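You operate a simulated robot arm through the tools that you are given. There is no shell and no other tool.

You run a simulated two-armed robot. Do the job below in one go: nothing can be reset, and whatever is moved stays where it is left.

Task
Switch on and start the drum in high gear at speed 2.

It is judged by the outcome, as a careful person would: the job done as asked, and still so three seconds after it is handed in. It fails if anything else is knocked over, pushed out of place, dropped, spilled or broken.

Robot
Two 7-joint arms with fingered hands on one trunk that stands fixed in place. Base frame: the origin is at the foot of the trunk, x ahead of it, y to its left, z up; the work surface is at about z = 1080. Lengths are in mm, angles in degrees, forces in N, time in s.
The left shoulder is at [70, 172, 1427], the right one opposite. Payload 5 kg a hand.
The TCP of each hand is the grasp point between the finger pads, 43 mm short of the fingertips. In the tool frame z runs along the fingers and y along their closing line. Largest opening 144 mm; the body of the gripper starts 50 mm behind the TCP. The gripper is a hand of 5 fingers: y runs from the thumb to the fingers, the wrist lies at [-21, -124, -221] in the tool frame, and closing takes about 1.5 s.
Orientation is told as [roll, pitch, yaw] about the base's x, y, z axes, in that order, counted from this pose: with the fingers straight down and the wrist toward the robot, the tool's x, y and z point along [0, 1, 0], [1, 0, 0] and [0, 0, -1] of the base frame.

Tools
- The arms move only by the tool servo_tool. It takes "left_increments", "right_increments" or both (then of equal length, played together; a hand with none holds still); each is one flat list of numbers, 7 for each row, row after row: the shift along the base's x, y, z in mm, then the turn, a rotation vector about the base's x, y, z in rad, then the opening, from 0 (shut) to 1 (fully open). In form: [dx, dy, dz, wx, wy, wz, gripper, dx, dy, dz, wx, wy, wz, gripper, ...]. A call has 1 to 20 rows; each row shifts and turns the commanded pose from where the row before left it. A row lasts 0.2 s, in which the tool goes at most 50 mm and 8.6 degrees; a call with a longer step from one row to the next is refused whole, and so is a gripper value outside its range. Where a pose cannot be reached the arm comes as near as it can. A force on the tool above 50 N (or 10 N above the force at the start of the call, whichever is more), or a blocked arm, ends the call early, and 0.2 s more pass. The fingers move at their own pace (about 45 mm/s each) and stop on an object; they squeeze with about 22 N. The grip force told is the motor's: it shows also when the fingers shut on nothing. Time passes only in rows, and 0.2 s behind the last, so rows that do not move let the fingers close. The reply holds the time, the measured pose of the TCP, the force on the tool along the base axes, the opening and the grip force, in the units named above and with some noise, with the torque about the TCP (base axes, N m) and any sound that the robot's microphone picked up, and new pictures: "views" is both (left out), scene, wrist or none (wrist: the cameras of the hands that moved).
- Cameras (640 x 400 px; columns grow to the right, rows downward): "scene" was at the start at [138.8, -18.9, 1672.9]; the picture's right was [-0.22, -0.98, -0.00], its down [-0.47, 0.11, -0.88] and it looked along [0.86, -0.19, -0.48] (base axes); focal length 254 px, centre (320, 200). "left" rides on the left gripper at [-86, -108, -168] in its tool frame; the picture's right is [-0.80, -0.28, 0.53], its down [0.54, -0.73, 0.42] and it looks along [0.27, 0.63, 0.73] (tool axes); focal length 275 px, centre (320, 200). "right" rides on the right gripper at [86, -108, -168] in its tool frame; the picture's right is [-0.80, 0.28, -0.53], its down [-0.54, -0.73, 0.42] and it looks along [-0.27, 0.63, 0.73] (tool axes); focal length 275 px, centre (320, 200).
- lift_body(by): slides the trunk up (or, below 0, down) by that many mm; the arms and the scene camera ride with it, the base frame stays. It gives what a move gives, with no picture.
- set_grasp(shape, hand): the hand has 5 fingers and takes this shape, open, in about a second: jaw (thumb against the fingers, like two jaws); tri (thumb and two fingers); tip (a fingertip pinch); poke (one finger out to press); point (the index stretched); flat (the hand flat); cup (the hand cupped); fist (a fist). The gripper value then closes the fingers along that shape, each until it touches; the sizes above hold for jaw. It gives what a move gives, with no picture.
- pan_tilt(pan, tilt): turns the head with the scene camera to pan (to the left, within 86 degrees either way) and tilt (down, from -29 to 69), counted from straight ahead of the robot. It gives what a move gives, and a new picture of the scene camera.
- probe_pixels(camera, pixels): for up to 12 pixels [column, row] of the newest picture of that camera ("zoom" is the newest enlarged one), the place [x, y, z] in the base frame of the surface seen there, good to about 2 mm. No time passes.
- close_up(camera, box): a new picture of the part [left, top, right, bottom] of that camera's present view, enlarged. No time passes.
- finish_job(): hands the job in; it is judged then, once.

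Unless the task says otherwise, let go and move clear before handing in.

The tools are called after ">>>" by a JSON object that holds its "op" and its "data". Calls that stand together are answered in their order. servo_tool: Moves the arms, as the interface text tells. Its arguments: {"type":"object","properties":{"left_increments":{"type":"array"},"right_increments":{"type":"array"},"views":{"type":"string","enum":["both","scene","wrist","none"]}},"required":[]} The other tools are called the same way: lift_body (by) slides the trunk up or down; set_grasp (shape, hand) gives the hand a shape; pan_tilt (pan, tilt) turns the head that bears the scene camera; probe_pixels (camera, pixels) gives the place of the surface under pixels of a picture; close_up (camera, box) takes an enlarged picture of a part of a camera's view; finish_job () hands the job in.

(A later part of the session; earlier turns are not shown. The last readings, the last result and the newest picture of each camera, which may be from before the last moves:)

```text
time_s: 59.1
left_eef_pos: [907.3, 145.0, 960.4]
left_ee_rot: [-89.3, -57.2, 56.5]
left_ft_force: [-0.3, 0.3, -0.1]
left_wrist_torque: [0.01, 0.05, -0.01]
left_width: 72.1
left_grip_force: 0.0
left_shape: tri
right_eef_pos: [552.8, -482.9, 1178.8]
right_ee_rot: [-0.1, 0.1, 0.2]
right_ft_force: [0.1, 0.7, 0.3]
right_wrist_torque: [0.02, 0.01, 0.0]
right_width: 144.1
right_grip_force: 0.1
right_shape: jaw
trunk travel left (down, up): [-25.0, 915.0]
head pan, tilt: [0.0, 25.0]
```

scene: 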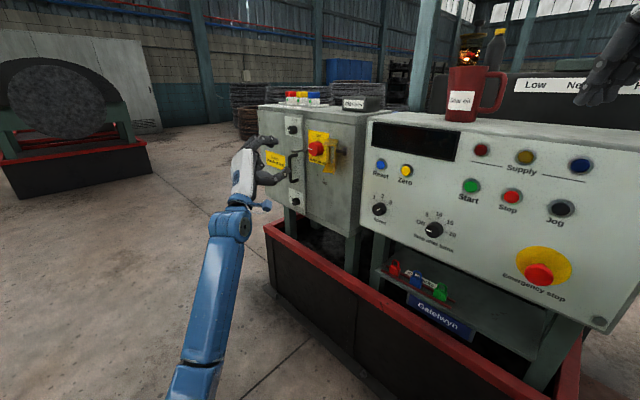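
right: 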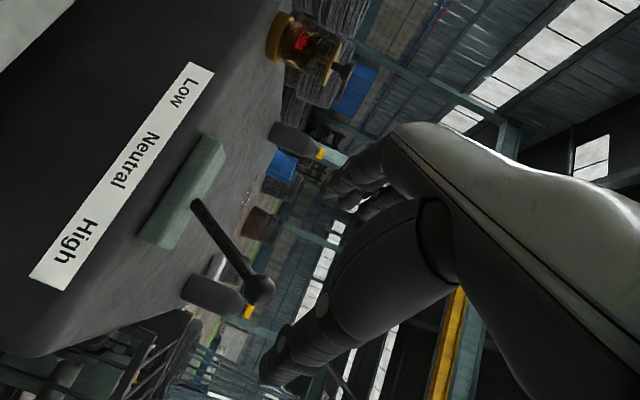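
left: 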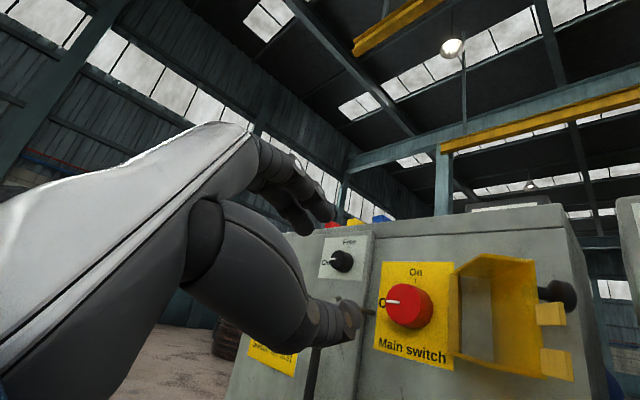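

The hand tracks at roll 57° and the knob is in clear view at (408,305). I'll move to about 80 mm in front of it, on its axis.

>>> {"op": "servo_tool", "data": {"left_increments": [15.6, -10.2, -1.6, 0, 0, 0, 0.5, 15.6, -10.2, -1.6, 0, 0, 0, 0.5, 15.6, -10.2, -1.6, 0, 0, 0, 0.5, 15.6, -10.2, -1.6, 0, 0, 0, 0.5, 15.6, -10.2, -1.6, 0, 0, 0, 0.5], "views": "both"}}

```text
time_s: 60.3
left_eef_pos: [985.0, 93.5, 952.7]
left_ee_rot: [-89.1, -57.2, 56.3]
left_ft_force: [-0.8, 0.6, 0.1]
left_wrist_torque: [0.01, -0.01, 0.0]
left_width: 72.3
left_grip_force: 0.0
left_shape: tri
right_eef_pos: [553.8, -482.3, 1179.0]
right_ee_rot: [0.0, 0.1, 0.3]
right_ft_force: [0.2, 0.0, 0.2]
right_wrist_torque: [-0.01, 0.02, -0.01]
right_width: 143.7
right_grip_force: 0.2
right_shape: jaw
trunk travel left (down, up): [-25.0, 915.0]
head pan, tilt: [0.0, 25.0]
```

scene: 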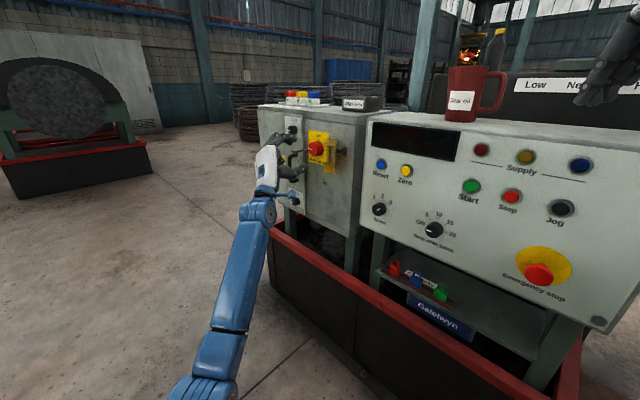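
left: 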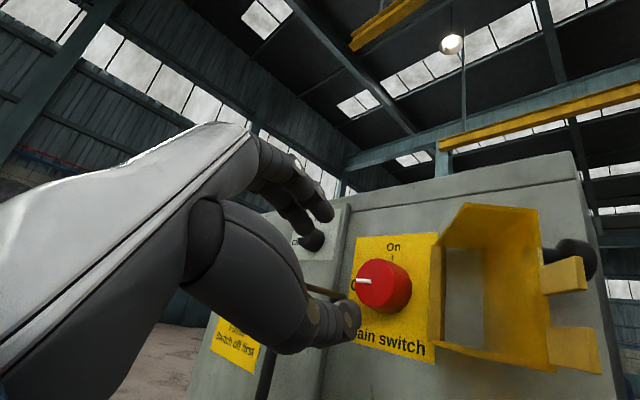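

It is on target at (985,94,953). I'll enlarge the wrist view and probe the thumb and finger tips against the knob and rod.

>>> {"op": "close_up", "data": {"camera": "left", "box": [230, 150, 450, 370]}}

>>> {"op": "probe_pixels", "data": {"camera": "left", "pixels": [[352, 318], [330, 345], [333, 218], [320, 222], [313, 243], [380, 285], [362, 283], [320, 290], [440, 262], [300, 240], [310, 205]]}}

>>> {"op": "close_up", "data": {"camera": "scene", "box": [250, 115, 350, 215]}}

```text
1.82 times, centred on (340, 260) of left
```

zoom: 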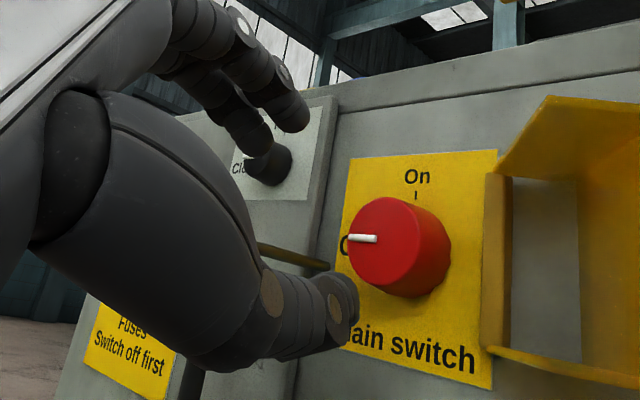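

```text
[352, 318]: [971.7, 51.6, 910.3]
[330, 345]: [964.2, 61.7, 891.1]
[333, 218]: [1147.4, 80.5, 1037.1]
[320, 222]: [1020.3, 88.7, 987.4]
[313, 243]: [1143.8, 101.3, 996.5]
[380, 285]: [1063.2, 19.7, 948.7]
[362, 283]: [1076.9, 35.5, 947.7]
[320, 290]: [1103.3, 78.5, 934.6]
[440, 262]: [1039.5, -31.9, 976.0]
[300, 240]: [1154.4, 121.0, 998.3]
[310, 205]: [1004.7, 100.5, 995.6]
```

```text
4.00 times, centred on (300, 165) of scene
```

zoom: 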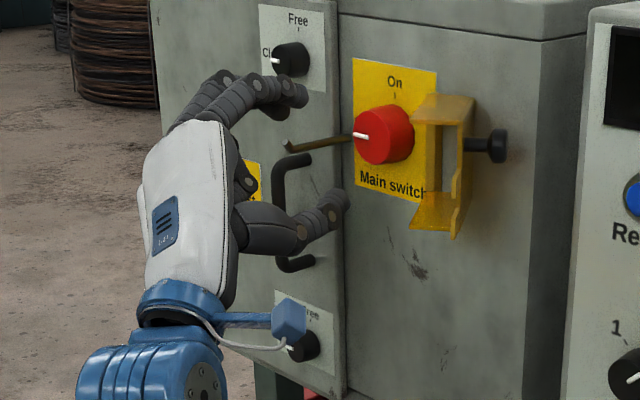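

The thumb and two fingers straddle the knob axis, and the tips lie about 30 mm ahead of the TCP. I'll roll back 8° in small steps to gain turning range, checking that it still tracks.

>>> {"op": "servo_tool", "data": {"left_increments": [0, 0, 0, -0.058, 0.0385, 0, 0.5, 0, 0, 0, -0.058, 0.0385, 0, 0.5], "views": "none"}}

```text
time_s: 60.9
left_eef_pos: [983.4, 94.6, 951.4]
left_ee_rot: [-89.2, -49.2, 56.4]
left_ft_force: [0.6, 0.7, -0.3]
left_wrist_torque: [0.02, -0.02, -0.03]
left_width: 72.1
left_grip_force: 0.1
left_shape: tri
right_eef_pos: [552.4, -482.0, 1179.2]
right_ee_rot: [0.0, 0.1, 0.3]
right_ft_force: [-1.7, -0.8, 0.6]
right_wrist_torque: [-0.01, 0.01, -0.01]
right_width: 143.8
right_grip_force: 0.2
right_shape: jaw
trunk travel left (down, up): [-25.0, 915.0]
head pan, tilt: [0.0, 25.0]
```

It still tracks at roll 49°. I'll take one more 5° step.

>>> {"op": "servo_tool", "data": {"left_increments": [0, 0, 0, -0.0725, 0.048, 0, 0.5], "views": "none"}}

```text
time_s: 61.3
left_eef_pos: [982.9, 94.9, 952.7]
left_ee_rot: [-89.2, -44.3, 56.5]
left_ft_force: [-1.0, -0.1, -0.1]
left_wrist_torque: [0.01, 0.0, 0.08]
left_width: 71.9
left_grip_force: 0.1
left_shape: tri
right_eef_pos: [551.8, -483.8, 1177.8]
right_ee_rot: [0.1, 0.1, 0.2]
right_ft_force: [-1.1, 0.1, -0.2]
right_wrist_torque: [0.03, 0.0, 0.0]
right_width: 143.9
right_grip_force: 0.0
right_shape: jaw
trunk travel left (down, up): [-25.0, 915.0]
head pan, tilt: [0.0, 25.0]
```

It tracks at 44° as well. Further out the limit may be looser, so I'll try two more steps.

>>> {"op": "servo_tool", "data": {"left_increments": [0, 0, 0, -0.0725, 0.048, 0, 0.5], "views": "none"}}

>>> {"op": "servo_tool", "data": {"left_increments": [0, 0, 0, -0.0725, 0.048, 0, 0.5], "views": "none"}}

```text
time_s: 61.7
left_eef_pos: [983.8, 100.8, 950.7]
left_ee_rot: [-88.8, -39.8, 56.5]
left_ft_force: [-0.7, -0.1, 1.4]
left_wrist_torque: [0.02, 0.03, 0.03]
left_width: 72.1
left_grip_force: 0.0
left_shape: tri
right_eef_pos: [551.8, -482.6, 1178.8]
right_ee_rot: [0.0, 0.2, 0.2]
right_ft_force: [1.1, -1.0, 0.0]
right_wrist_torque: [0.02, 0.02, 0.0]
right_width: 143.7
right_grip_force: 0.1
right_shape: jaw
trunk travel left (down, up): [-25.0, 915.0]
head pan, tilt: [0.0, 25.0]
```

```text
time_s: 62.3
left_eef_pos: [990.6, 143.8, 943.0]
left_ee_rot: [-86.6, -37.6, 58.0]
left_ft_force: [-0.2, -0.6, -0.3]
left_wrist_torque: [-0.01, -0.03, 0.0]
left_width: 72.1
left_grip_force: 0.0
left_shape: tri
right_eef_pos: [553.7, -481.9, 1178.9]
right_ee_rot: [-0.2, 0.2, 0.3]
right_ft_force: [0.5, 0.6, -0.3]
right_wrist_torque: [0.01, -0.02, 0.0]
right_width: 143.8
right_grip_force: 0.0
right_shape: jaw
trunk travel left (down, up): [-25.0, 915.0]
head pan, tilt: [0.0, 25.0]
stopped in row 1 (left hand): the arm was blocked; the commanded pose is now the measured one
```

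The limit is at about 41°. I'll go back to roll 46° and return to the knob axis.

>>> {"op": "servo_tool", "data": {"left_increments": [-4, 0, 4, 0.0725, -0.048, -0.012, 0.5, -4, 0, 4, 0.0725, -0.048, -0.012, 0.5, 0, -16, 1, 0, 0, 0, 0.5, 0, -16, 1, 0, 0, 0, 0.5, 0, -16, 0, 0, 0, 0, 0.5], "views": "scene"}}

```text
time_s: 63.5
left_eef_pos: [982.9, 93.2, 953.2]
left_ee_rot: [-86.8, -47.4, 56.6]
left_ft_force: [0.2, -0.2, -0.2]
left_wrist_torque: [0.03, 0.0, -0.02]
left_width: 72.2
left_grip_force: 0.1
left_shape: tri
right_eef_pos: [552.4, -482.6, 1179.3]
right_ee_rot: [0.0, 0.1, 0.2]
right_ft_force: [1.0, 0.1, 0.8]
right_wrist_torque: [0.01, -0.02, -0.02]
right_width: 143.6
right_grip_force: 0.0
right_shape: jaw
trunk travel left (down, up): [-25.0, 915.0]
head pan, tilt: [0.0, 25.0]
```

scene: 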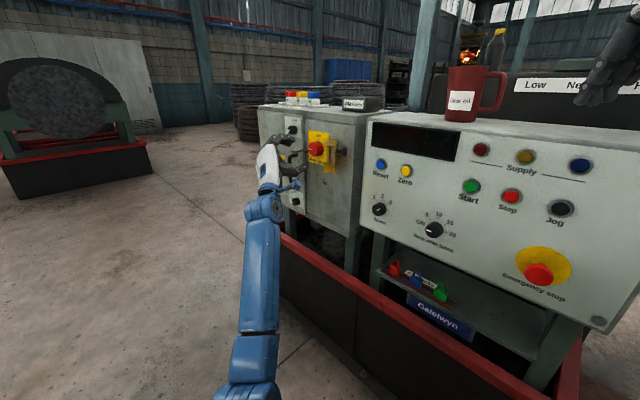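

The hand is back in position. Before gripping, I'll test in free space that it can turn about the knob axis by the 55° I need.

>>> {"op": "servo_tool", "data": {"left_increments": [0, 0, 0, 0.0864, -0.0864, 0, 0.5, 0, 0, 0, 0.0864, -0.0864, 0, 0.5, 0, 0, 0, 0.0864, -0.0864, 0, 0.5, 0, 0, 0, 0.0864, -0.0864, 0, 0.5, 0, 0, 0, 0.0864, -0.0864, 0, 0.5, 0, 0, 0, 0.0864, -0.0864, 0, 0.5, 0, 0, 0, 0.0864, -0.0864, 0, 0.5, 0, 0, 0, 0.0864, -0.0864, 0, 0.5], "views": "both"}}

```text
time_s: 65.3
left_eef_pos: [982.9, 94.2, 952.6]
left_ee_rot: [130.5, -73.9, -164.7]
left_ft_force: [-1.7, -0.7, 0.3]
left_wrist_torque: [-0.06, 0.01, 0.03]
left_width: 72.0
left_grip_force: 0.0
left_shape: tri
right_eef_pos: [554.0, -482.2, 1178.8]
right_ee_rot: [0.0, 0.1, 0.3]
right_ft_force: [0.5, 0.0, -1.6]
right_wrist_torque: [-0.03, 0.03, -0.06]
right_width: 143.7
right_grip_force: 0.1
right_shape: jaw
trunk travel left (down, up): [-25.0, 915.0]
head pan, tilt: [0.0, 25.0]
```

scene: 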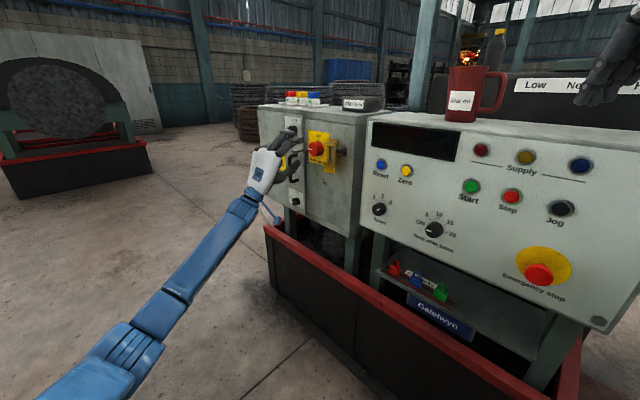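
left: 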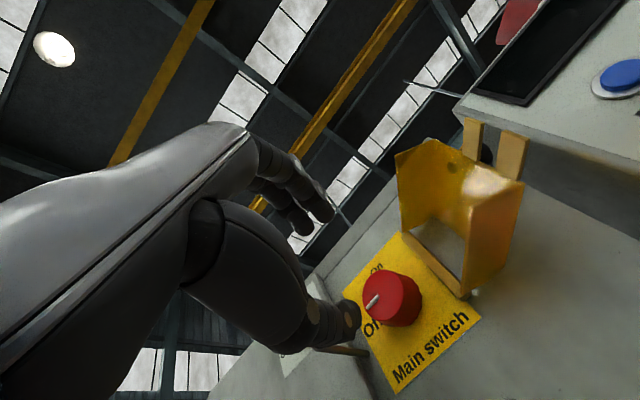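

It turned the full 55° with the TCP steady, so this range is usable. I'll turn back to the start roll and then approach.

>>> {"op": "servo_tool", "data": {"left_increments": [0, 0, 0, -0.0864, 0.0864, 0, 0.5, 0, 0, 0, -0.0864, 0.0864, 0, 0.5, 0, 0, 0, -0.0864, 0.0864, 0, 0.5, 0, 0, 0, -0.0864, 0.0864, 0, 0.5, 0, 0, 0, -0.0864, 0.0864, 0, 0.5, 0, 0, 0, -0.0864, 0.0864, 0, 0.5, 0, 0, 0, -0.0864, 0.0864, 0, 0.5, 0, 0, 0, -0.0864, 0.0864, 0, 0.5], "views": "none"}}

>>> {"op": "servo_tool", "data": {"left_increments": [7, -7, 0, 0, 0, 0, 0.5, 7, -7, 0, 0, 0, 0, 0.5, 7, -7, 0, 0, 0, 0, 0.5, 7, -7, 0, 0, 0, 0, 0.5, 7, -7, 0, 0, 0, 0, 0.5], "views": "both"}}

```text
time_s: 67.1
left_eef_pos: [982.1, 93.8, 953.7]
left_ee_rot: [-86.8, -47.3, 56.6]
left_ft_force: [-0.3, 0.5, 0.5]
left_wrist_torque: [-0.03, 0.0, 0.0]
left_width: 71.9
left_grip_force: 0.0
left_shape: tri
right_eef_pos: [552.4, -483.9, 1178.7]
right_ee_rot: [0.0, 0.2, 0.4]
right_ft_force: [-0.5, -0.5, 0.3]
right_wrist_torque: [0.01, -0.02, 0.01]
right_width: 143.7
right_grip_force: 0.1
right_shape: jaw
trunk travel left (down, up): [-25.0, 915.0]
head pan, tilt: [0.0, 25.0]
```

```text
time_s: 68.3
left_eef_pos: [1017.2, 58.5, 953.5]
left_ee_rot: [-86.8, -47.5, 56.7]
left_ft_force: [0.0, -0.5, 0.4]
left_wrist_torque: [0.01, -0.02, 0.0]
left_width: 72.4
left_grip_force: 0.0
left_shape: tri
right_eef_pos: [552.4, -481.8, 1178.3]
right_ee_rot: [-0.1, 0.1, 0.3]
right_ft_force: [-0.2, 0.4, -0.5]
right_wrist_torque: [-0.02, 0.05, 0.01]
right_width: 144.1
right_grip_force: 0.1
right_shape: jaw
trunk travel left (down, up): [-25.0, 915.0]
head pan, tilt: [0.0, 25.0]
```

scene: 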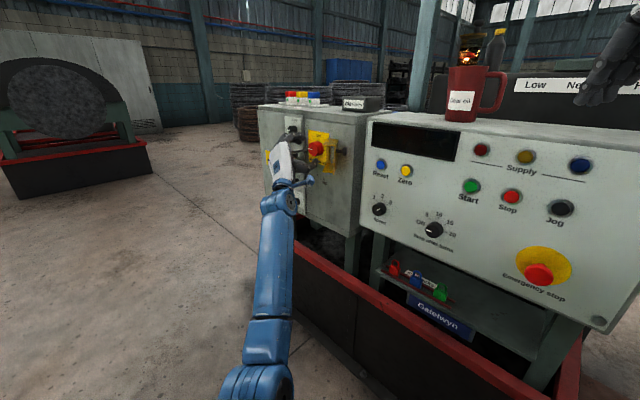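
left: 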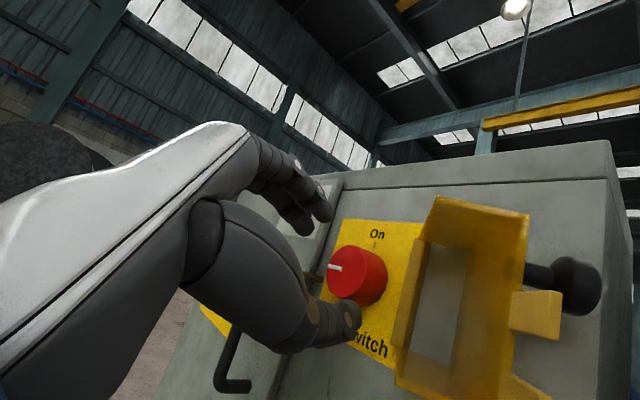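

The hand is at d≈678, with the thumb below right of the knob and the fingers above left. I'll enlarge from both cameras to check clearances before the last 40 mm.

>>> {"op": "close_up", "data": {"camera": "left", "box": [240, 150, 440, 370]}}

>>> {"op": "close_up", "data": {"camera": "scene", "box": [260, 110, 350, 200]}}

>>> {"op": "probe_pixels", "data": {"camera": "left", "pixels": [[355, 315], [345, 335], [328, 215], [310, 225], [300, 232], [360, 268], [333, 268], [312, 275]]}}

```text
1.82 times, centred on (340, 260) of left
```

zoom: 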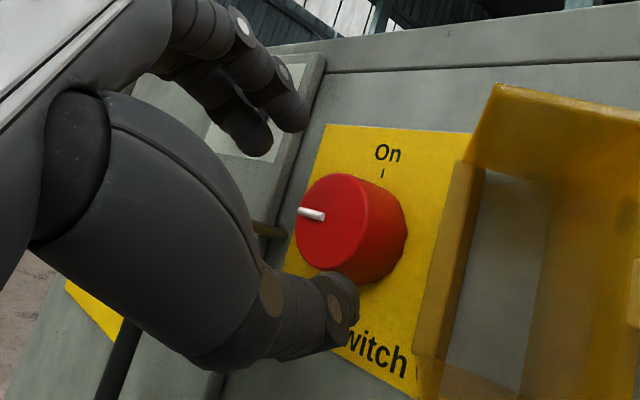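

```text
4.44 times, centred on (305, 155) of scene
```

zoom: 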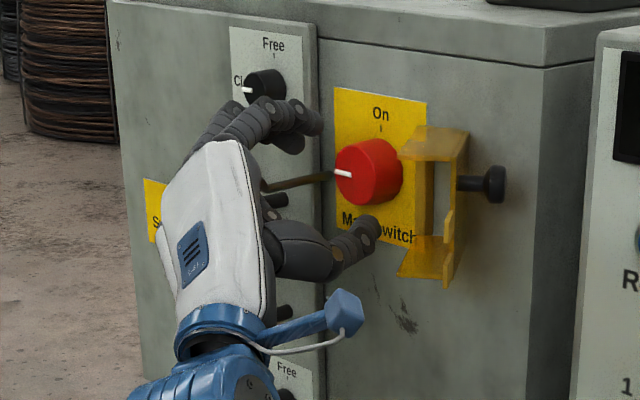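

```text
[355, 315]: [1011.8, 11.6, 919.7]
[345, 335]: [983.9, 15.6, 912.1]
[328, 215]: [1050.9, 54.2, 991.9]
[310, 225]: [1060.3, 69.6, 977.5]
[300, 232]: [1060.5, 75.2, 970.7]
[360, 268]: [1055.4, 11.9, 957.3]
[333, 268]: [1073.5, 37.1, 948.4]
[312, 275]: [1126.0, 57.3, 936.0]
```

The tips are centred on the knob within a few millimetres and clear of the rod and guard. I'll advance straight in to about d=722.

>>> {"op": "servo_tool", "data": {"left_increments": [5.1, -4.3, 0.3, 0, 0, 0, 0.5, 5.1, -4.3, 0.3, 0, 0, 0, 0.5, 5.1, -4.3, 0.3, 0, 0, 0, 0.5, 5.1, -4.3, 0.3, 0, 0, 0, 0.5, 5.1, -4.3, 0.3, 0, 0, 0, 0.5, 5.1, -4.3, 0.3, 0, 0, 0, 0.5], "views": "both"}}

```text
time_s: 69.7
left_eef_pos: [1048.0, 33.2, 955.0]
left_ee_rot: [-86.9, -47.2, 56.7]
left_ft_force: [-0.6, 0.3, 0.1]
left_wrist_torque: [-0.04, 0.02, -0.03]
left_width: 72.5
left_grip_force: 0.0
left_shape: tri
right_eef_pos: [552.6, -481.6, 1178.9]
right_ee_rot: [-0.1, 0.1, 0.3]
right_ft_force: [-0.4, 0.0, 0.3]
right_wrist_torque: [0.01, -0.05, 0.01]
right_width: 143.5
right_grip_force: 0.2
right_shape: jaw
trunk travel left (down, up): [-25.0, 915.0]
head pan, tilt: [0.0, 25.0]
```

scene: 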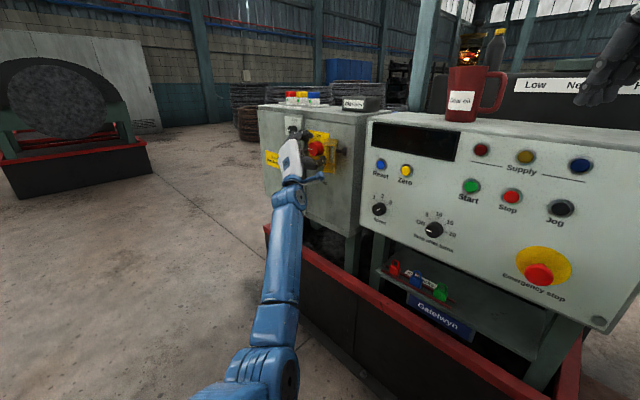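
left: 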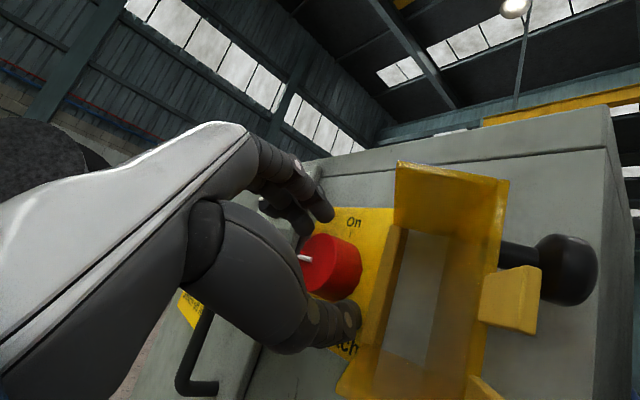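

No contact yet at d≈718. I'll look closely before closing.

>>> {"op": "close_up", "data": {"camera": "left", "box": [240, 140, 440, 360]}}

>>> {"op": "close_up", "data": {"camera": "scene", "box": [270, 110, 350, 190]}}

>>> {"op": "probe_pixels", "data": {"camera": "left", "pixels": [[355, 315], [350, 325], [332, 215], [325, 210], [305, 225], [330, 262], [355, 262]]}}

```text
1.82 times, centred on (340, 250) of left
```

zoom: 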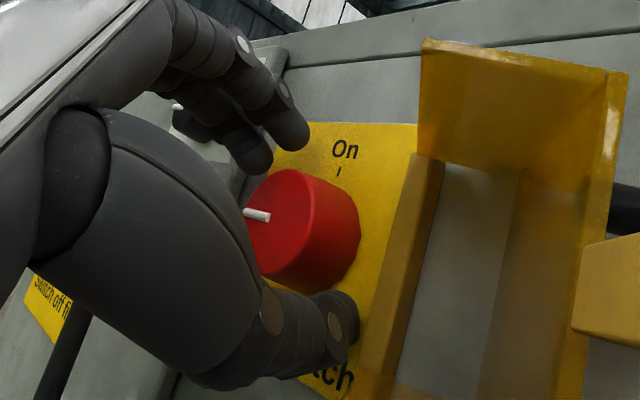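

```text
5.00 times, centred on (310, 150) of scene
```

zoom: 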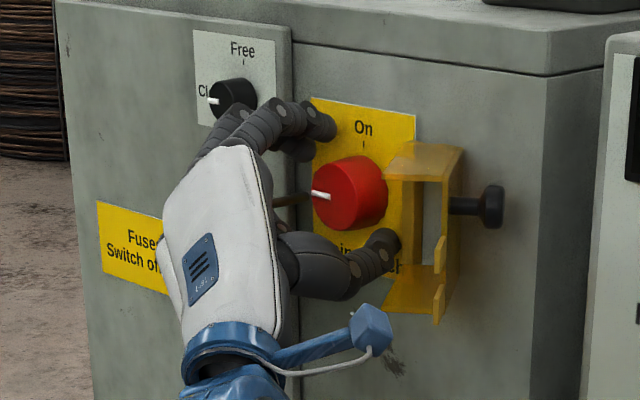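

```text
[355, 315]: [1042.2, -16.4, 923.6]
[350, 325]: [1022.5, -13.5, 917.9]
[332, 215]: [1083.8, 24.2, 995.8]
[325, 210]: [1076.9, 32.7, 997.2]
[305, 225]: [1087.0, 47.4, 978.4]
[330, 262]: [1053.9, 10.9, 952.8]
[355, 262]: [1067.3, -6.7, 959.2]
```

The fingertips overlap the knob's depth by about 15 mm and clear the guard. I'll go 4 mm deeper and close on the knob.

>>> {"op": "servo_tool", "data": {"left_increments": [2, -3, 0, 0, 0, 0, 0.45, 0, 0, 0, 0, 0, 0, 0.35, 0, 0, 0, 0, 0, 0, 0.2, 0, 0, 0, 0, 0, 0, 0, 0, 0, 0, 0, 0, 0, 0, 0, 0, 0, 0, 0, 0, 0], "views": "both"}}

```text
time_s: 71.1
left_eef_pos: [1050.7, 30.9, 957.2]
left_ee_rot: [-86.7, -47.3, 56.8]
left_ft_force: [-7.1, 5.1, -1.2]
left_wrist_torque: [0.16, 0.25, -0.21]
left_width: 44.1
left_grip_force: 21.9
left_shape: tri
right_eef_pos: [552.4, -481.8, 1179.4]
right_ee_rot: [-0.1, 0.1, 0.2]
right_ft_force: [-0.1, 0.2, 0.1]
right_wrist_torque: [-0.01, 0.01, 0.01]
right_width: 143.7
right_grip_force: 0.0
right_shape: jaw
trunk travel left (down, up): [-25.0, 915.0]
head pan, tilt: [0.0, 25.0]
```

scene: 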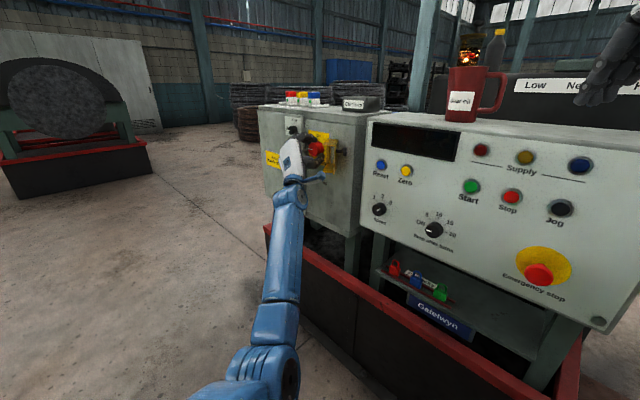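
left: 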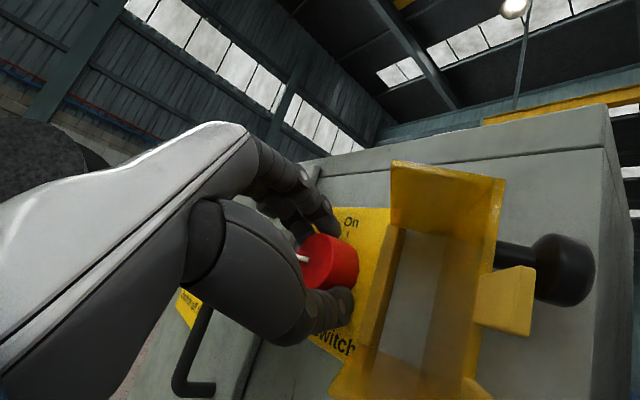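

The knob is gripped at a width of 44 mm and 21.9 N. I'll turn clockwise about the knob axis, 15° first, watching torque and view.

>>> {"op": "servo_tool", "data": {"left_increments": [0, 0, -0.5, 0.0617, -0.0617, 0, 0, 0, 0, -0.5, 0.0617, -0.0617, 0, 0, 0, 0, -0.5, 0.0617, -0.0617, 0, 0], "views": "wrist"}}

```text
time_s: 71.9
left_eef_pos: [1050.0, 31.0, 954.0]
left_ee_rot: [-93.3, -61.9, 62.0]
left_ft_force: [-20.3, 9.6, -10.2]
left_wrist_torque: [0.48, 1.19, -0.83]
left_width: 45.2
left_grip_force: 22.1
left_shape: tri
right_eef_pos: [552.7, -480.6, 1179.4]
right_ee_rot: [-0.1, 0.1, 0.2]
right_ft_force: [0.0, 0.1, -0.5]
right_wrist_torque: [0.02, -0.02, 0.02]
right_width: 143.6
right_grip_force: 0.0
right_shape: jaw
trunk travel left (down, up): [-25.0, 915.0]
head pan, tilt: [0.0, 25.0]
```

left: 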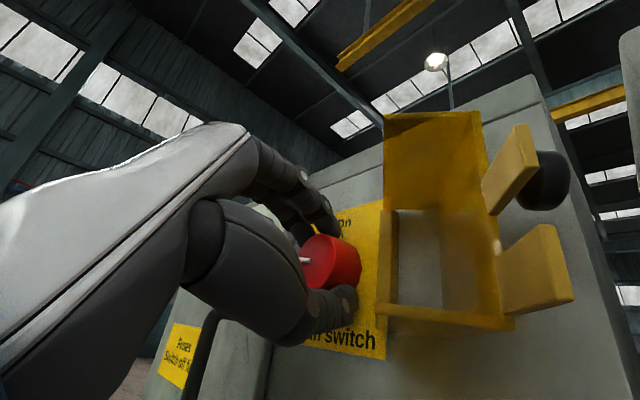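

The pointer stays fixed in the hand's view at (305,260), so the knob is turning with the hand. There is about 20 N pushing back along the axis, so I'll ease back slightly while I continue.

>>> {"op": "servo_tool", "data": {"left_increments": [-0.8, 0.6, -0.5, 0.0617, -0.0617, 0, 0, -0.8, 0.6, -0.5, 0.0617, -0.0617, 0, 0, -0.6, 0.3, -0.6, 0.0617, -0.0617, 0, 0], "views": "both"}}

```text
time_s: 72.7
left_eef_pos: [1050.4, 29.9, 951.4]
left_ee_rot: [-110.7, -75.9, 78.3]
left_ft_force: [-0.7, 0.6, -8.4]
left_wrist_torque: [0.25, 0.48, -0.1]
left_width: 44.1
left_grip_force: 21.7
left_shape: tri
right_eef_pos: [553.7, -482.4, 1178.6]
right_ee_rot: [-0.1, 0.2, 0.1]
right_ft_force: [-0.6, 0.5, 0.1]
right_wrist_torque: [-0.01, 0.03, -0.02]
right_width: 144.0
right_grip_force: 0.0
right_shape: jaw
trunk travel left (down, up): [-25.0, 915.0]
head pan, tilt: [0.0, 25.0]
```

scene: 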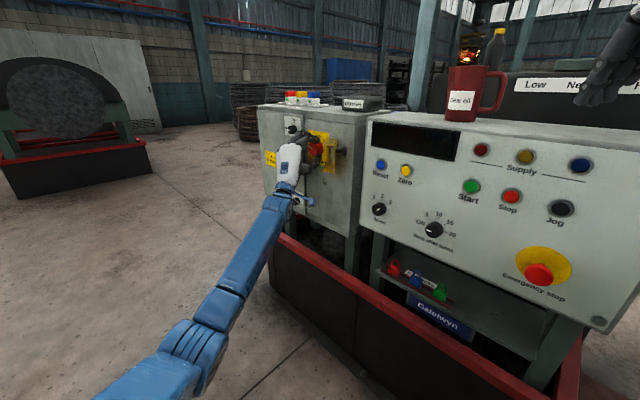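
left: 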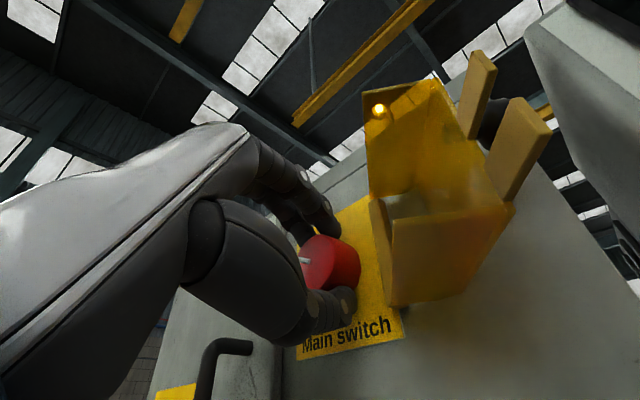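

The turn is at 30° and the forces are low again. I'll continue another 20°.

>>> {"op": "servo_tool", "data": {"left_increments": [-0.1, -0.1, -0.5, 0.0617, -0.0617, 0, 0, -0.1, -0.1, -0.5, 0.0617, -0.0617, 0, 0, -0.1, -0.1, -0.5, 0.0617, -0.0617, 0, 0, -0.1, -0.1, -0.5, 0.0617, -0.0617, 0, 0], "views": "both"}}

```text
time_s: 73.7
left_eef_pos: [1048.5, 31.0, 947.7]
left_ee_rot: [145.7, -78.9, -179.4]
left_ft_force: [4.2, -1.7, -10.9]
left_wrist_torque: [0.37, 0.56, 0.05]
left_width: 43.8
left_grip_force: 22.1
left_shape: tri
right_eef_pos: [554.9, -481.8, 1177.9]
right_ee_rot: [0.0, 0.2, 0.3]
right_ft_force: [-0.3, 0.7, -0.4]
right_wrist_torque: [-0.02, -0.02, -0.01]
right_width: 143.8
right_grip_force: 0.0
right_shape: jaw
trunk travel left (down, up): [-25.0, 915.0]
head pan, tilt: [0.0, 25.0]
```

scene: 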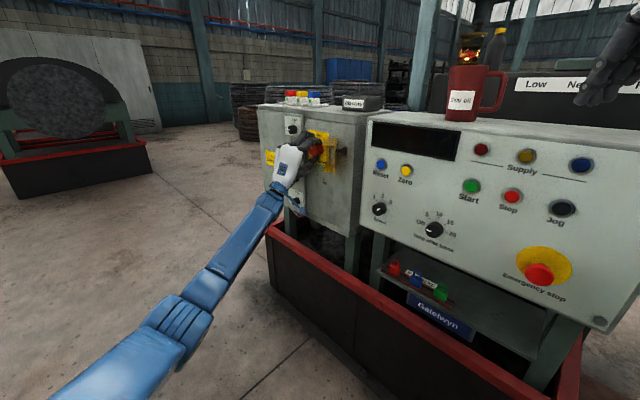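
left: 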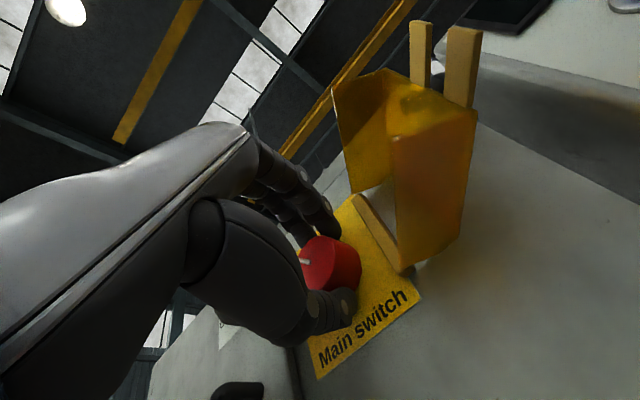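

The turn is at 50° and still tracking. I'll try 10° more.

>>> {"op": "servo_tool", "data": {"left_increments": [-0.2, -0.2, -0.5, 0.0617, -0.0617, 0, 0, -0.2, -0.2, -0.5, 0.0617, -0.0617, 0, 0], "views": "wrist"}}

```text
time_s: 74.3
left_eef_pos: [1049.4, 30.5, 946.6]
left_ee_rot: [124.3, -70.4, -158.7]
left_ft_force: [5.9, -2.2, -12.1]
left_wrist_torque: [0.38, 0.62, 0.12]
left_width: 43.8
left_grip_force: 22.1
left_shape: tri
right_eef_pos: [554.5, -482.5, 1178.3]
right_ee_rot: [-0.1, 0.1, 0.3]
right_ft_force: [-0.4, 0.0, 0.3]
right_wrist_torque: [0.02, 0.03, 0.0]
right_width: 143.6
right_grip_force: 0.0
right_shape: jaw
trunk travel left (down, up): [-25.0, 915.0]
head pan, tilt: [0.0, 25.0]
```

left: 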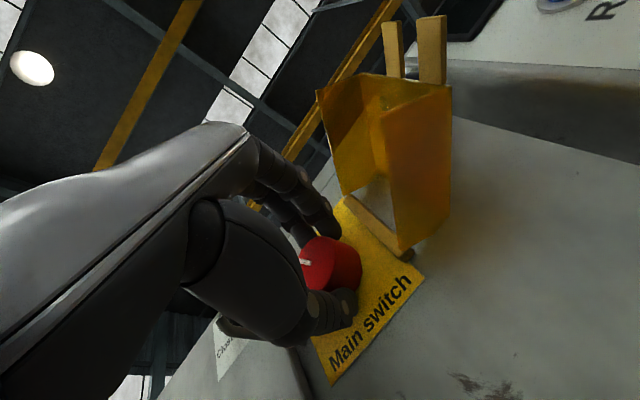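

Sixty degrees now, still smooth, with the pointer fixed in the hand's view. I'll carry on in 10° pieces as long as the arm reaches.

>>> {"op": "servo_tool", "data": {"left_increments": [-0.2, -0.2, -0.3, 0.0617, -0.0617, 0, 0, -0.2, -0.2, -0.3, 0.0617, -0.0617, 0, 0], "views": "wrist"}}

```text
time_s: 74.9
left_eef_pos: [1048.7, 31.7, 944.7]
left_ee_rot: [116.0, -61.1, -151.1]
left_ft_force: [7.1, 2.8, -13.4]
left_wrist_torque: [0.42, 0.72, 0.34]
left_width: 43.5
left_grip_force: 21.8
left_shape: tri
right_eef_pos: [555.1, -481.1, 1177.3]
right_ee_rot: [-0.1, 0.2, 0.3]
right_ft_force: [0.5, 0.3, -0.2]
right_wrist_torque: [-0.01, -0.01, 0.02]
right_width: 143.8
right_grip_force: 0.1
right_shape: jaw
trunk travel left (down, up): [-25.0, 915.0]
head pan, tilt: [0.0, 25.0]
```

left: 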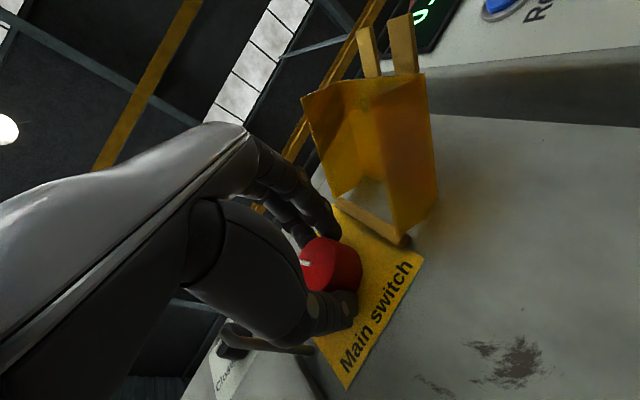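

The desk display has lit green at the top right (430,20), so power has come on. I'll turn the last part toward the On mark, watching the rod near the thumb.

>>> {"op": "servo_tool", "data": {"left_increments": [-0.2, -0.2, 0.2, 0.0617, -0.0617, 0, 0, -0.2, -0.2, 0.2, 0.0617, -0.0617, 0, 0], "views": "both"}}

```text
time_s: 75.5
left_eef_pos: [1049.0, 31.8, 944.8]
left_ee_rot: [111.4, -51.4, -147.4]
left_ft_force: [6.3, 5.6, -18.6]
left_wrist_torque: [0.51, 0.88, 0.58]
left_width: 44.0
left_grip_force: 22.7
left_shape: tri
right_eef_pos: [556.3, -480.5, 1176.8]
right_ee_rot: [-0.1, 0.3, 0.2]
right_ft_force: [-0.1, -0.6, 0.2]
right_wrist_torque: [0.03, 0.0, -0.03]
right_width: 143.8
right_grip_force: 0.2
right_shape: jaw
trunk travel left (down, up): [-25.0, 915.0]
head pan, tilt: [0.0, 25.0]
```

scene: 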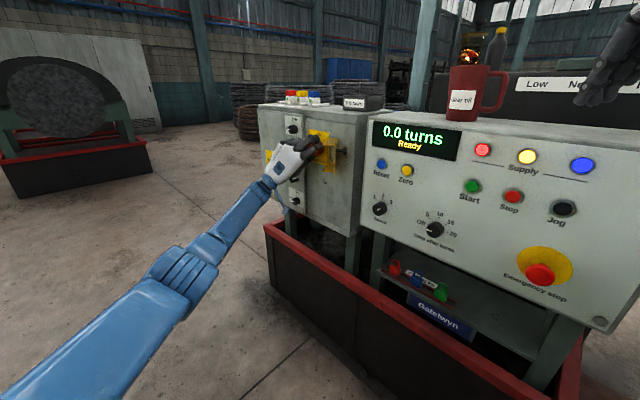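
left: 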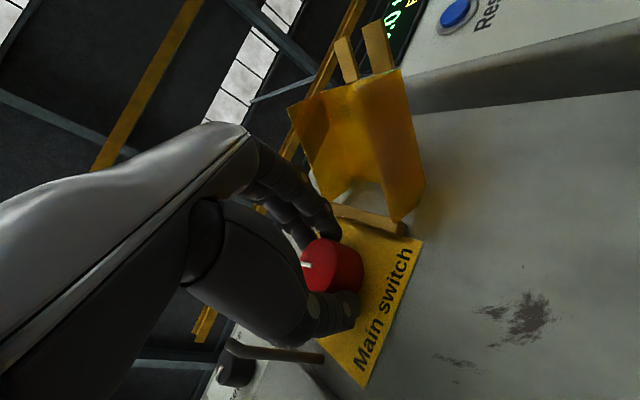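

All three supply lamps (482,150), (527,156), (583,165) are lit and the display reads "0.0 turns – Ready". I'll add the last few degrees, then open just enough to free the knob.

>>> {"op": "servo_tool", "data": {"left_increments": [0, 0, 0.3, 0.0617, -0.0617, 0, 0, 0, 0, 0.3, 0.045, -0.045, 0, 0], "views": "wrist"}}

```text
time_s: 76.1
left_eef_pos: [1046.4, 32.9, 946.1]
left_ee_rot: [109.0, -43.0, -145.5]
left_ft_force: [16.0, 7.7, -17.9]
left_wrist_torque: [0.32, 0.73, 0.58]
left_width: 44.5
left_grip_force: 21.8
left_shape: tri
left hand out of reach, approached as far as the arm can: row 2
right_eef_pos: [556.7, -480.8, 1177.5]
right_ee_rot: [-0.2, 0.3, 0.3]
right_ft_force: [0.0, 0.5, 0.4]
right_wrist_torque: [-0.01, 0.02, -0.03]
right_width: 143.9
right_grip_force: 0.2
right_shape: jaw
trunk travel left (down, up): [-25.0, 915.0]
head pan, tilt: [0.0, 25.0]
```

left: 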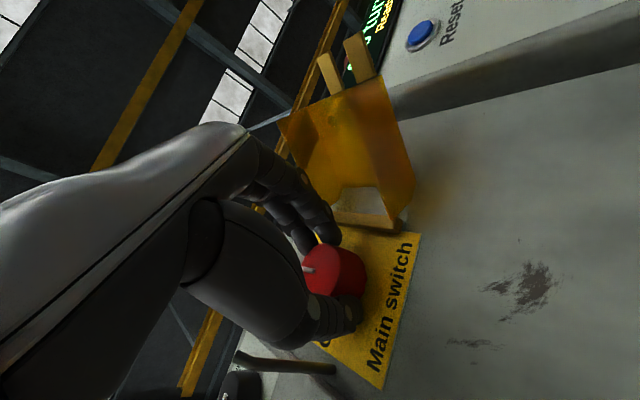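

The turn is at about 88°, at the edge of reach. I'll open the fingers slightly to let go.

>>> {"op": "servo_tool", "data": {"left_increments": [0, 0, 0, 0, 0, 0, 0.4, 0, 0, 0, 0, 0, 0, 0.45, 0, 0, 0, 0, 0, 0, 0.48, 0, 0, 0, 0, 0, 0, 0.48], "views": "both"}}

```text
time_s: 77.1
left_eef_pos: [1041.4, 30.1, 951.8]
left_ee_rot: [109.3, -42.8, -146.0]
left_ft_force: [2.3, 0.9, -3.0]
left_wrist_torque: [-0.01, 0.09, 0.08]
left_width: 73.9
left_grip_force: 0.0
left_shape: tri
right_eef_pos: [553.1, -481.7, 1179.9]
right_ee_rot: [-0.2, 0.3, 0.2]
right_ft_force: [0.1, 0.2, 0.5]
right_wrist_torque: [0.01, 0.0, -0.01]
right_width: 143.9
right_grip_force: 0.0
right_shape: jaw
trunk travel left (down, up): [-25.0, 915.0]
head pan, tilt: [0.0, 25.0]
```

scene: 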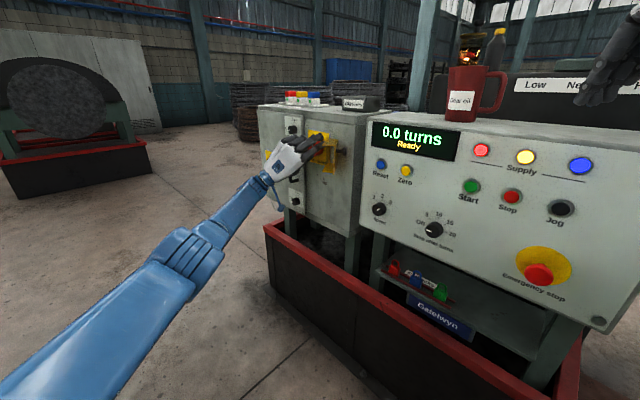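
left: 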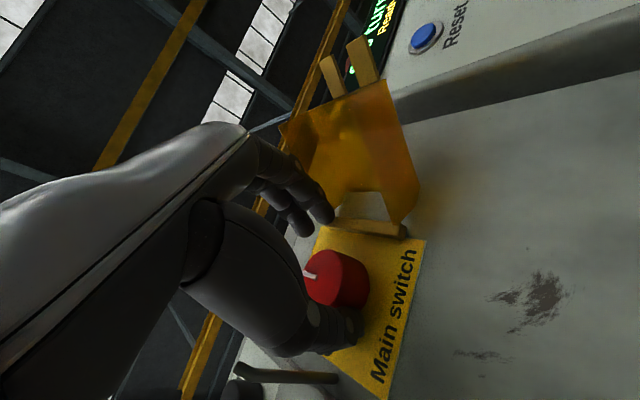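

The knob is free, with lamps and display still on. I'll retreat straight back from the panel.

>>> {"op": "servo_tool", "data": {"left_increments": [-6, 6, 0, 0, 0, 0, 0.48, -8, 8, 0, 0, 0, 0, 0.48, -8, 8, 0, 0, 0, 0, 0.48, -8, 8, 0, 0, 0, 0, 0.48, -8, 8, 0, 0, 0, 0, 0.48, -10, 10, 0, 0, 0, 0, 0.48, -12, 12, 0, 0, 0, 0, 0.48, -14, 14, 0, 0, 0, 0, 0.48], "views": "both"}}

```text
time_s: 78.9
left_eef_pos: [967.5, 104.3, 951.0]
left_ee_rot: [109.2, -42.8, -145.8]
left_ft_force: [0.4, -0.3, 0.4]
left_wrist_torque: [0.01, 0.01, -0.01]
left_width: 69.1
left_grip_force: 0.1
left_shape: tri
right_eef_pos: [552.0, -482.3, 1179.9]
right_ee_rot: [-0.1, 0.2, 0.3]
right_ft_force: [0.1, 0.5, 0.4]
right_wrist_torque: [-0.04, 0.0, 0.0]
right_width: 143.9
right_grip_force: 0.1
right_shape: jaw
trunk travel left (down, up): [-25.0, 915.0]
head pan, tilt: [0.0, 25.0]
```

scene: 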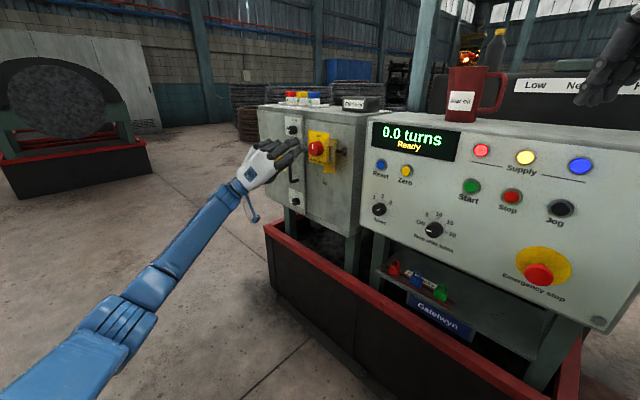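
left: 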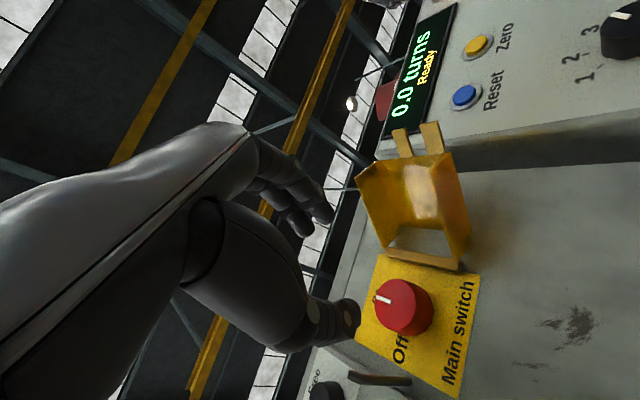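

The switch pointer now points at On (left camera (385,297)) and the display still reads Ready. Next is the speed knob, so I'll enlarge it and probe it from here.

>>> {"op": "close_up", "data": {"camera": "scene", "box": [360, 185, 410, 230]}}

>>> {"op": "probe_pixels", "data": {"camera": "scene", "pixels": [[379, 210], [376, 211], [383, 208], [380, 204], [378, 214], [373.5, 210], [386, 211], [390, 220], [372, 200], [395, 208], [471, 186], [512, 197]]}}

>>> {"op": "close_up", "data": {"camera": "scene", "box": [270, 120, 600, 300]}}

```text
8.89 times, centred on (385, 208) of scene
```

zoom: 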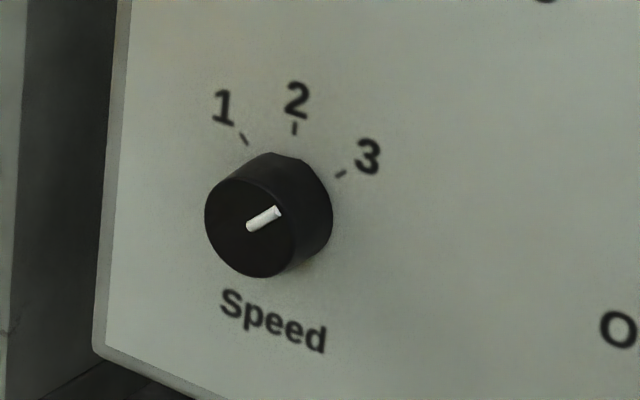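

```text
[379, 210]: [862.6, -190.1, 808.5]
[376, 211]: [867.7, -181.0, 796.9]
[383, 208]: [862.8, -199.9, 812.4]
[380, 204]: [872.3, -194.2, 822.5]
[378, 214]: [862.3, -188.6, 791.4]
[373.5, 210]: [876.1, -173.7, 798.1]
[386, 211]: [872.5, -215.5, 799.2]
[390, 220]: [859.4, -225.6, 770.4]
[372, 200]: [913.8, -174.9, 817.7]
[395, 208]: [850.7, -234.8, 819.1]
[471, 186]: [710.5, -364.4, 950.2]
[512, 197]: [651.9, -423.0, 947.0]
```

```text
1.94 times, centred on (435, 210) of scene
```

zoom: 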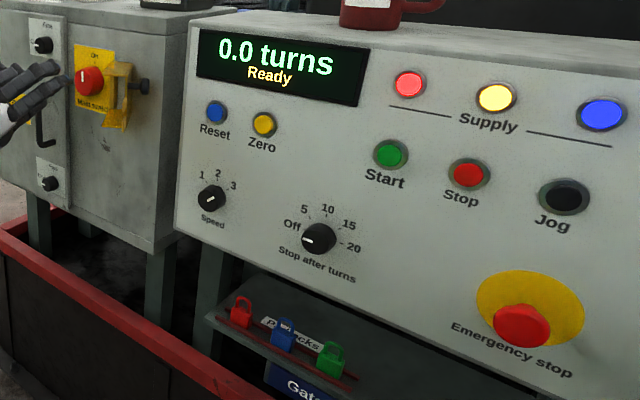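

The speed pointer is at 3, with knob centre s≈−483, z≈800 and face at d≈742. I'll back the left hand off, clear of the guard, move it right in front of the speed knob and square it to the panel.

>>> {"op": "servo_tool", "data": {"left_increments": [-25, 25, 0, 0, 0, 0, 0.48, -25, 25, 0, 0, 0, 0, 0.48, -21.6, -21.6, -16.8, -0.044, 0.1082, -0.0216, 0.48, -21.6, -21.6, -16.8, -0.044, 0.1082, -0.0216, 0.48, -21.6, -21.6, -16.8, -0.044, 0.1082, -0.0216, 0.48, -21.6, -21.6, -16.8, -0.044, 0.1082, -0.0216, 0.48, -21.6, -21.6, -16.8, -0.044, 0.1082, -0.0216, 0.48, -21.6, -21.6, -16.8, 0, 0, 0, 0.48, -21.6, -21.6, -16.8, 0, 0, 0, 0.48, -21.6, -21.6, -16.8, 0, 0, 0, 0.48, -21.6, -21.6, -16.8, 0, 0, 0, 0.48], "views": "both"}}

```text
time_s: 81.3
left_eef_pos: [723.6, -39.5, 798.8]
left_ee_rot: [89.9, -75.1, -134.9]
left_ft_force: [0.0, 0.2, 0.8]
left_wrist_torque: [-0.01, -0.02, 0.02]
left_width: 69.2
left_grip_force: 0.1
left_shape: tri
right_eef_pos: [553.0, -481.9, 1179.2]
right_ee_rot: [0.0, 0.1, 0.2]
right_ft_force: [0.4, 0.5, 0.6]
right_wrist_torque: [0.02, 0.0, 0.03]
right_width: 143.6
right_grip_force: 0.0
right_shape: jaw
trunk travel left (down, up): [-25.0, 915.0]
head pan, tilt: [0.0, 25.0]
```

scene: 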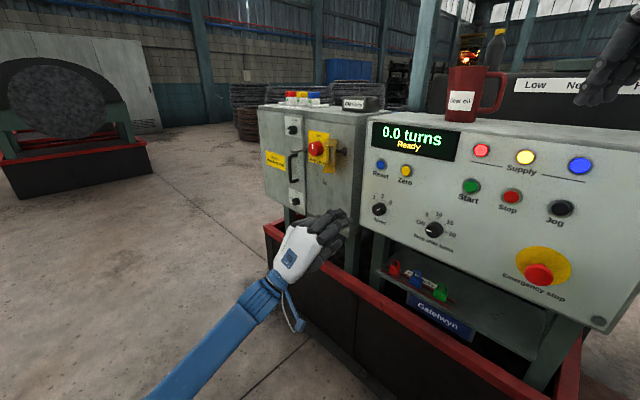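
left: 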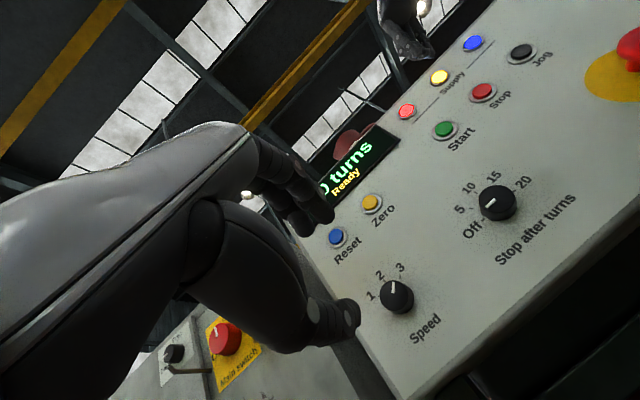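

The hand is square to the panel at roll 105°, on the knob axis at d≈540. I'll test the 47° anticlockwise turn in free space first.

>>> {"op": "servo_tool", "data": {"left_increments": [0, 0, 0, -0.083, 0.083, 0, 0.48, 0, 0, 0, -0.083, 0.083, 0, 0.48, 0, 0, 0, -0.083, 0.083, 0, 0.48, 0, 0, 0, -0.083, 0.083, 0, 0.48, 0, 0, 0, -0.083, 0.083, 0, 0.48, 0, 0, 0, -0.083, 0.083, 0, 0.48, 0, 0, 0, -0.083, 0.083, 0, 0.48], "views": "wrist"}}

```text
time_s: 82.9
left_eef_pos: [723.0, -41.2, 798.5]
left_ee_rot: [-90.0, -57.7, 44.9]
left_ft_force: [0.4, -0.2, 0.5]
left_wrist_torque: [0.03, 0.0, 0.0]
left_width: 69.1
left_grip_force: 0.0
left_shape: tri
right_eef_pos: [553.1, -482.7, 1179.0]
right_ee_rot: [0.0, 0.2, 0.2]
right_ft_force: [-0.1, -0.2, 0.0]
right_wrist_torque: [-0.03, 0.0, -0.03]
right_width: 144.1
right_grip_force: 0.1
right_shape: jaw
trunk travel left (down, up): [-25.0, 915.0]
head pan, tilt: [0.0, 25.0]
```

left: 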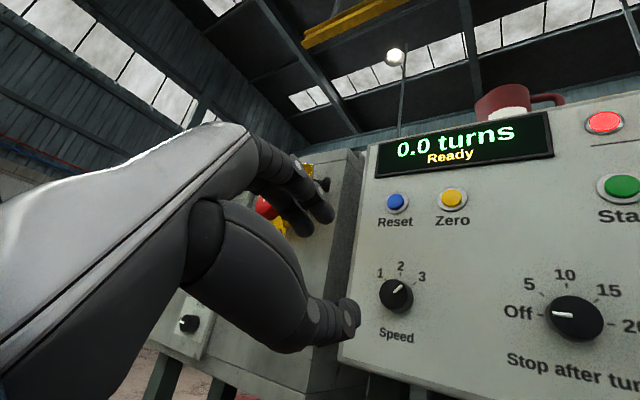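

It tracks, ending at roll 58°. The left camera now sees the speed knob at (396,295) closely, so I'll probe its face and rim from here.

>>> {"op": "close_up", "data": {"camera": "left", "box": [340, 240, 460, 350]}}

>>> {"op": "probe_pixels", "data": {"camera": "left", "pixels": [[395, 297], [382, 297], [406, 299], [393, 310], [398, 286], [410, 290], [430, 310], [378, 290]]}}

```text
3.64 times, centred on (400, 295) of left
```

zoom: 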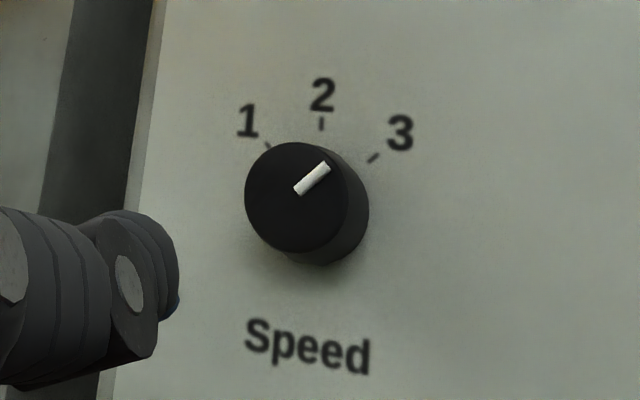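

```text
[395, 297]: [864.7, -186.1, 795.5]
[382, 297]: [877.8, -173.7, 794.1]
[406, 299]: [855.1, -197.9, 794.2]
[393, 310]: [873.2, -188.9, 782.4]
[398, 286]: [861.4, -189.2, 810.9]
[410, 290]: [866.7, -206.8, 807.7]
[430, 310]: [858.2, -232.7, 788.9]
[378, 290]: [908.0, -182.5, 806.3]
```

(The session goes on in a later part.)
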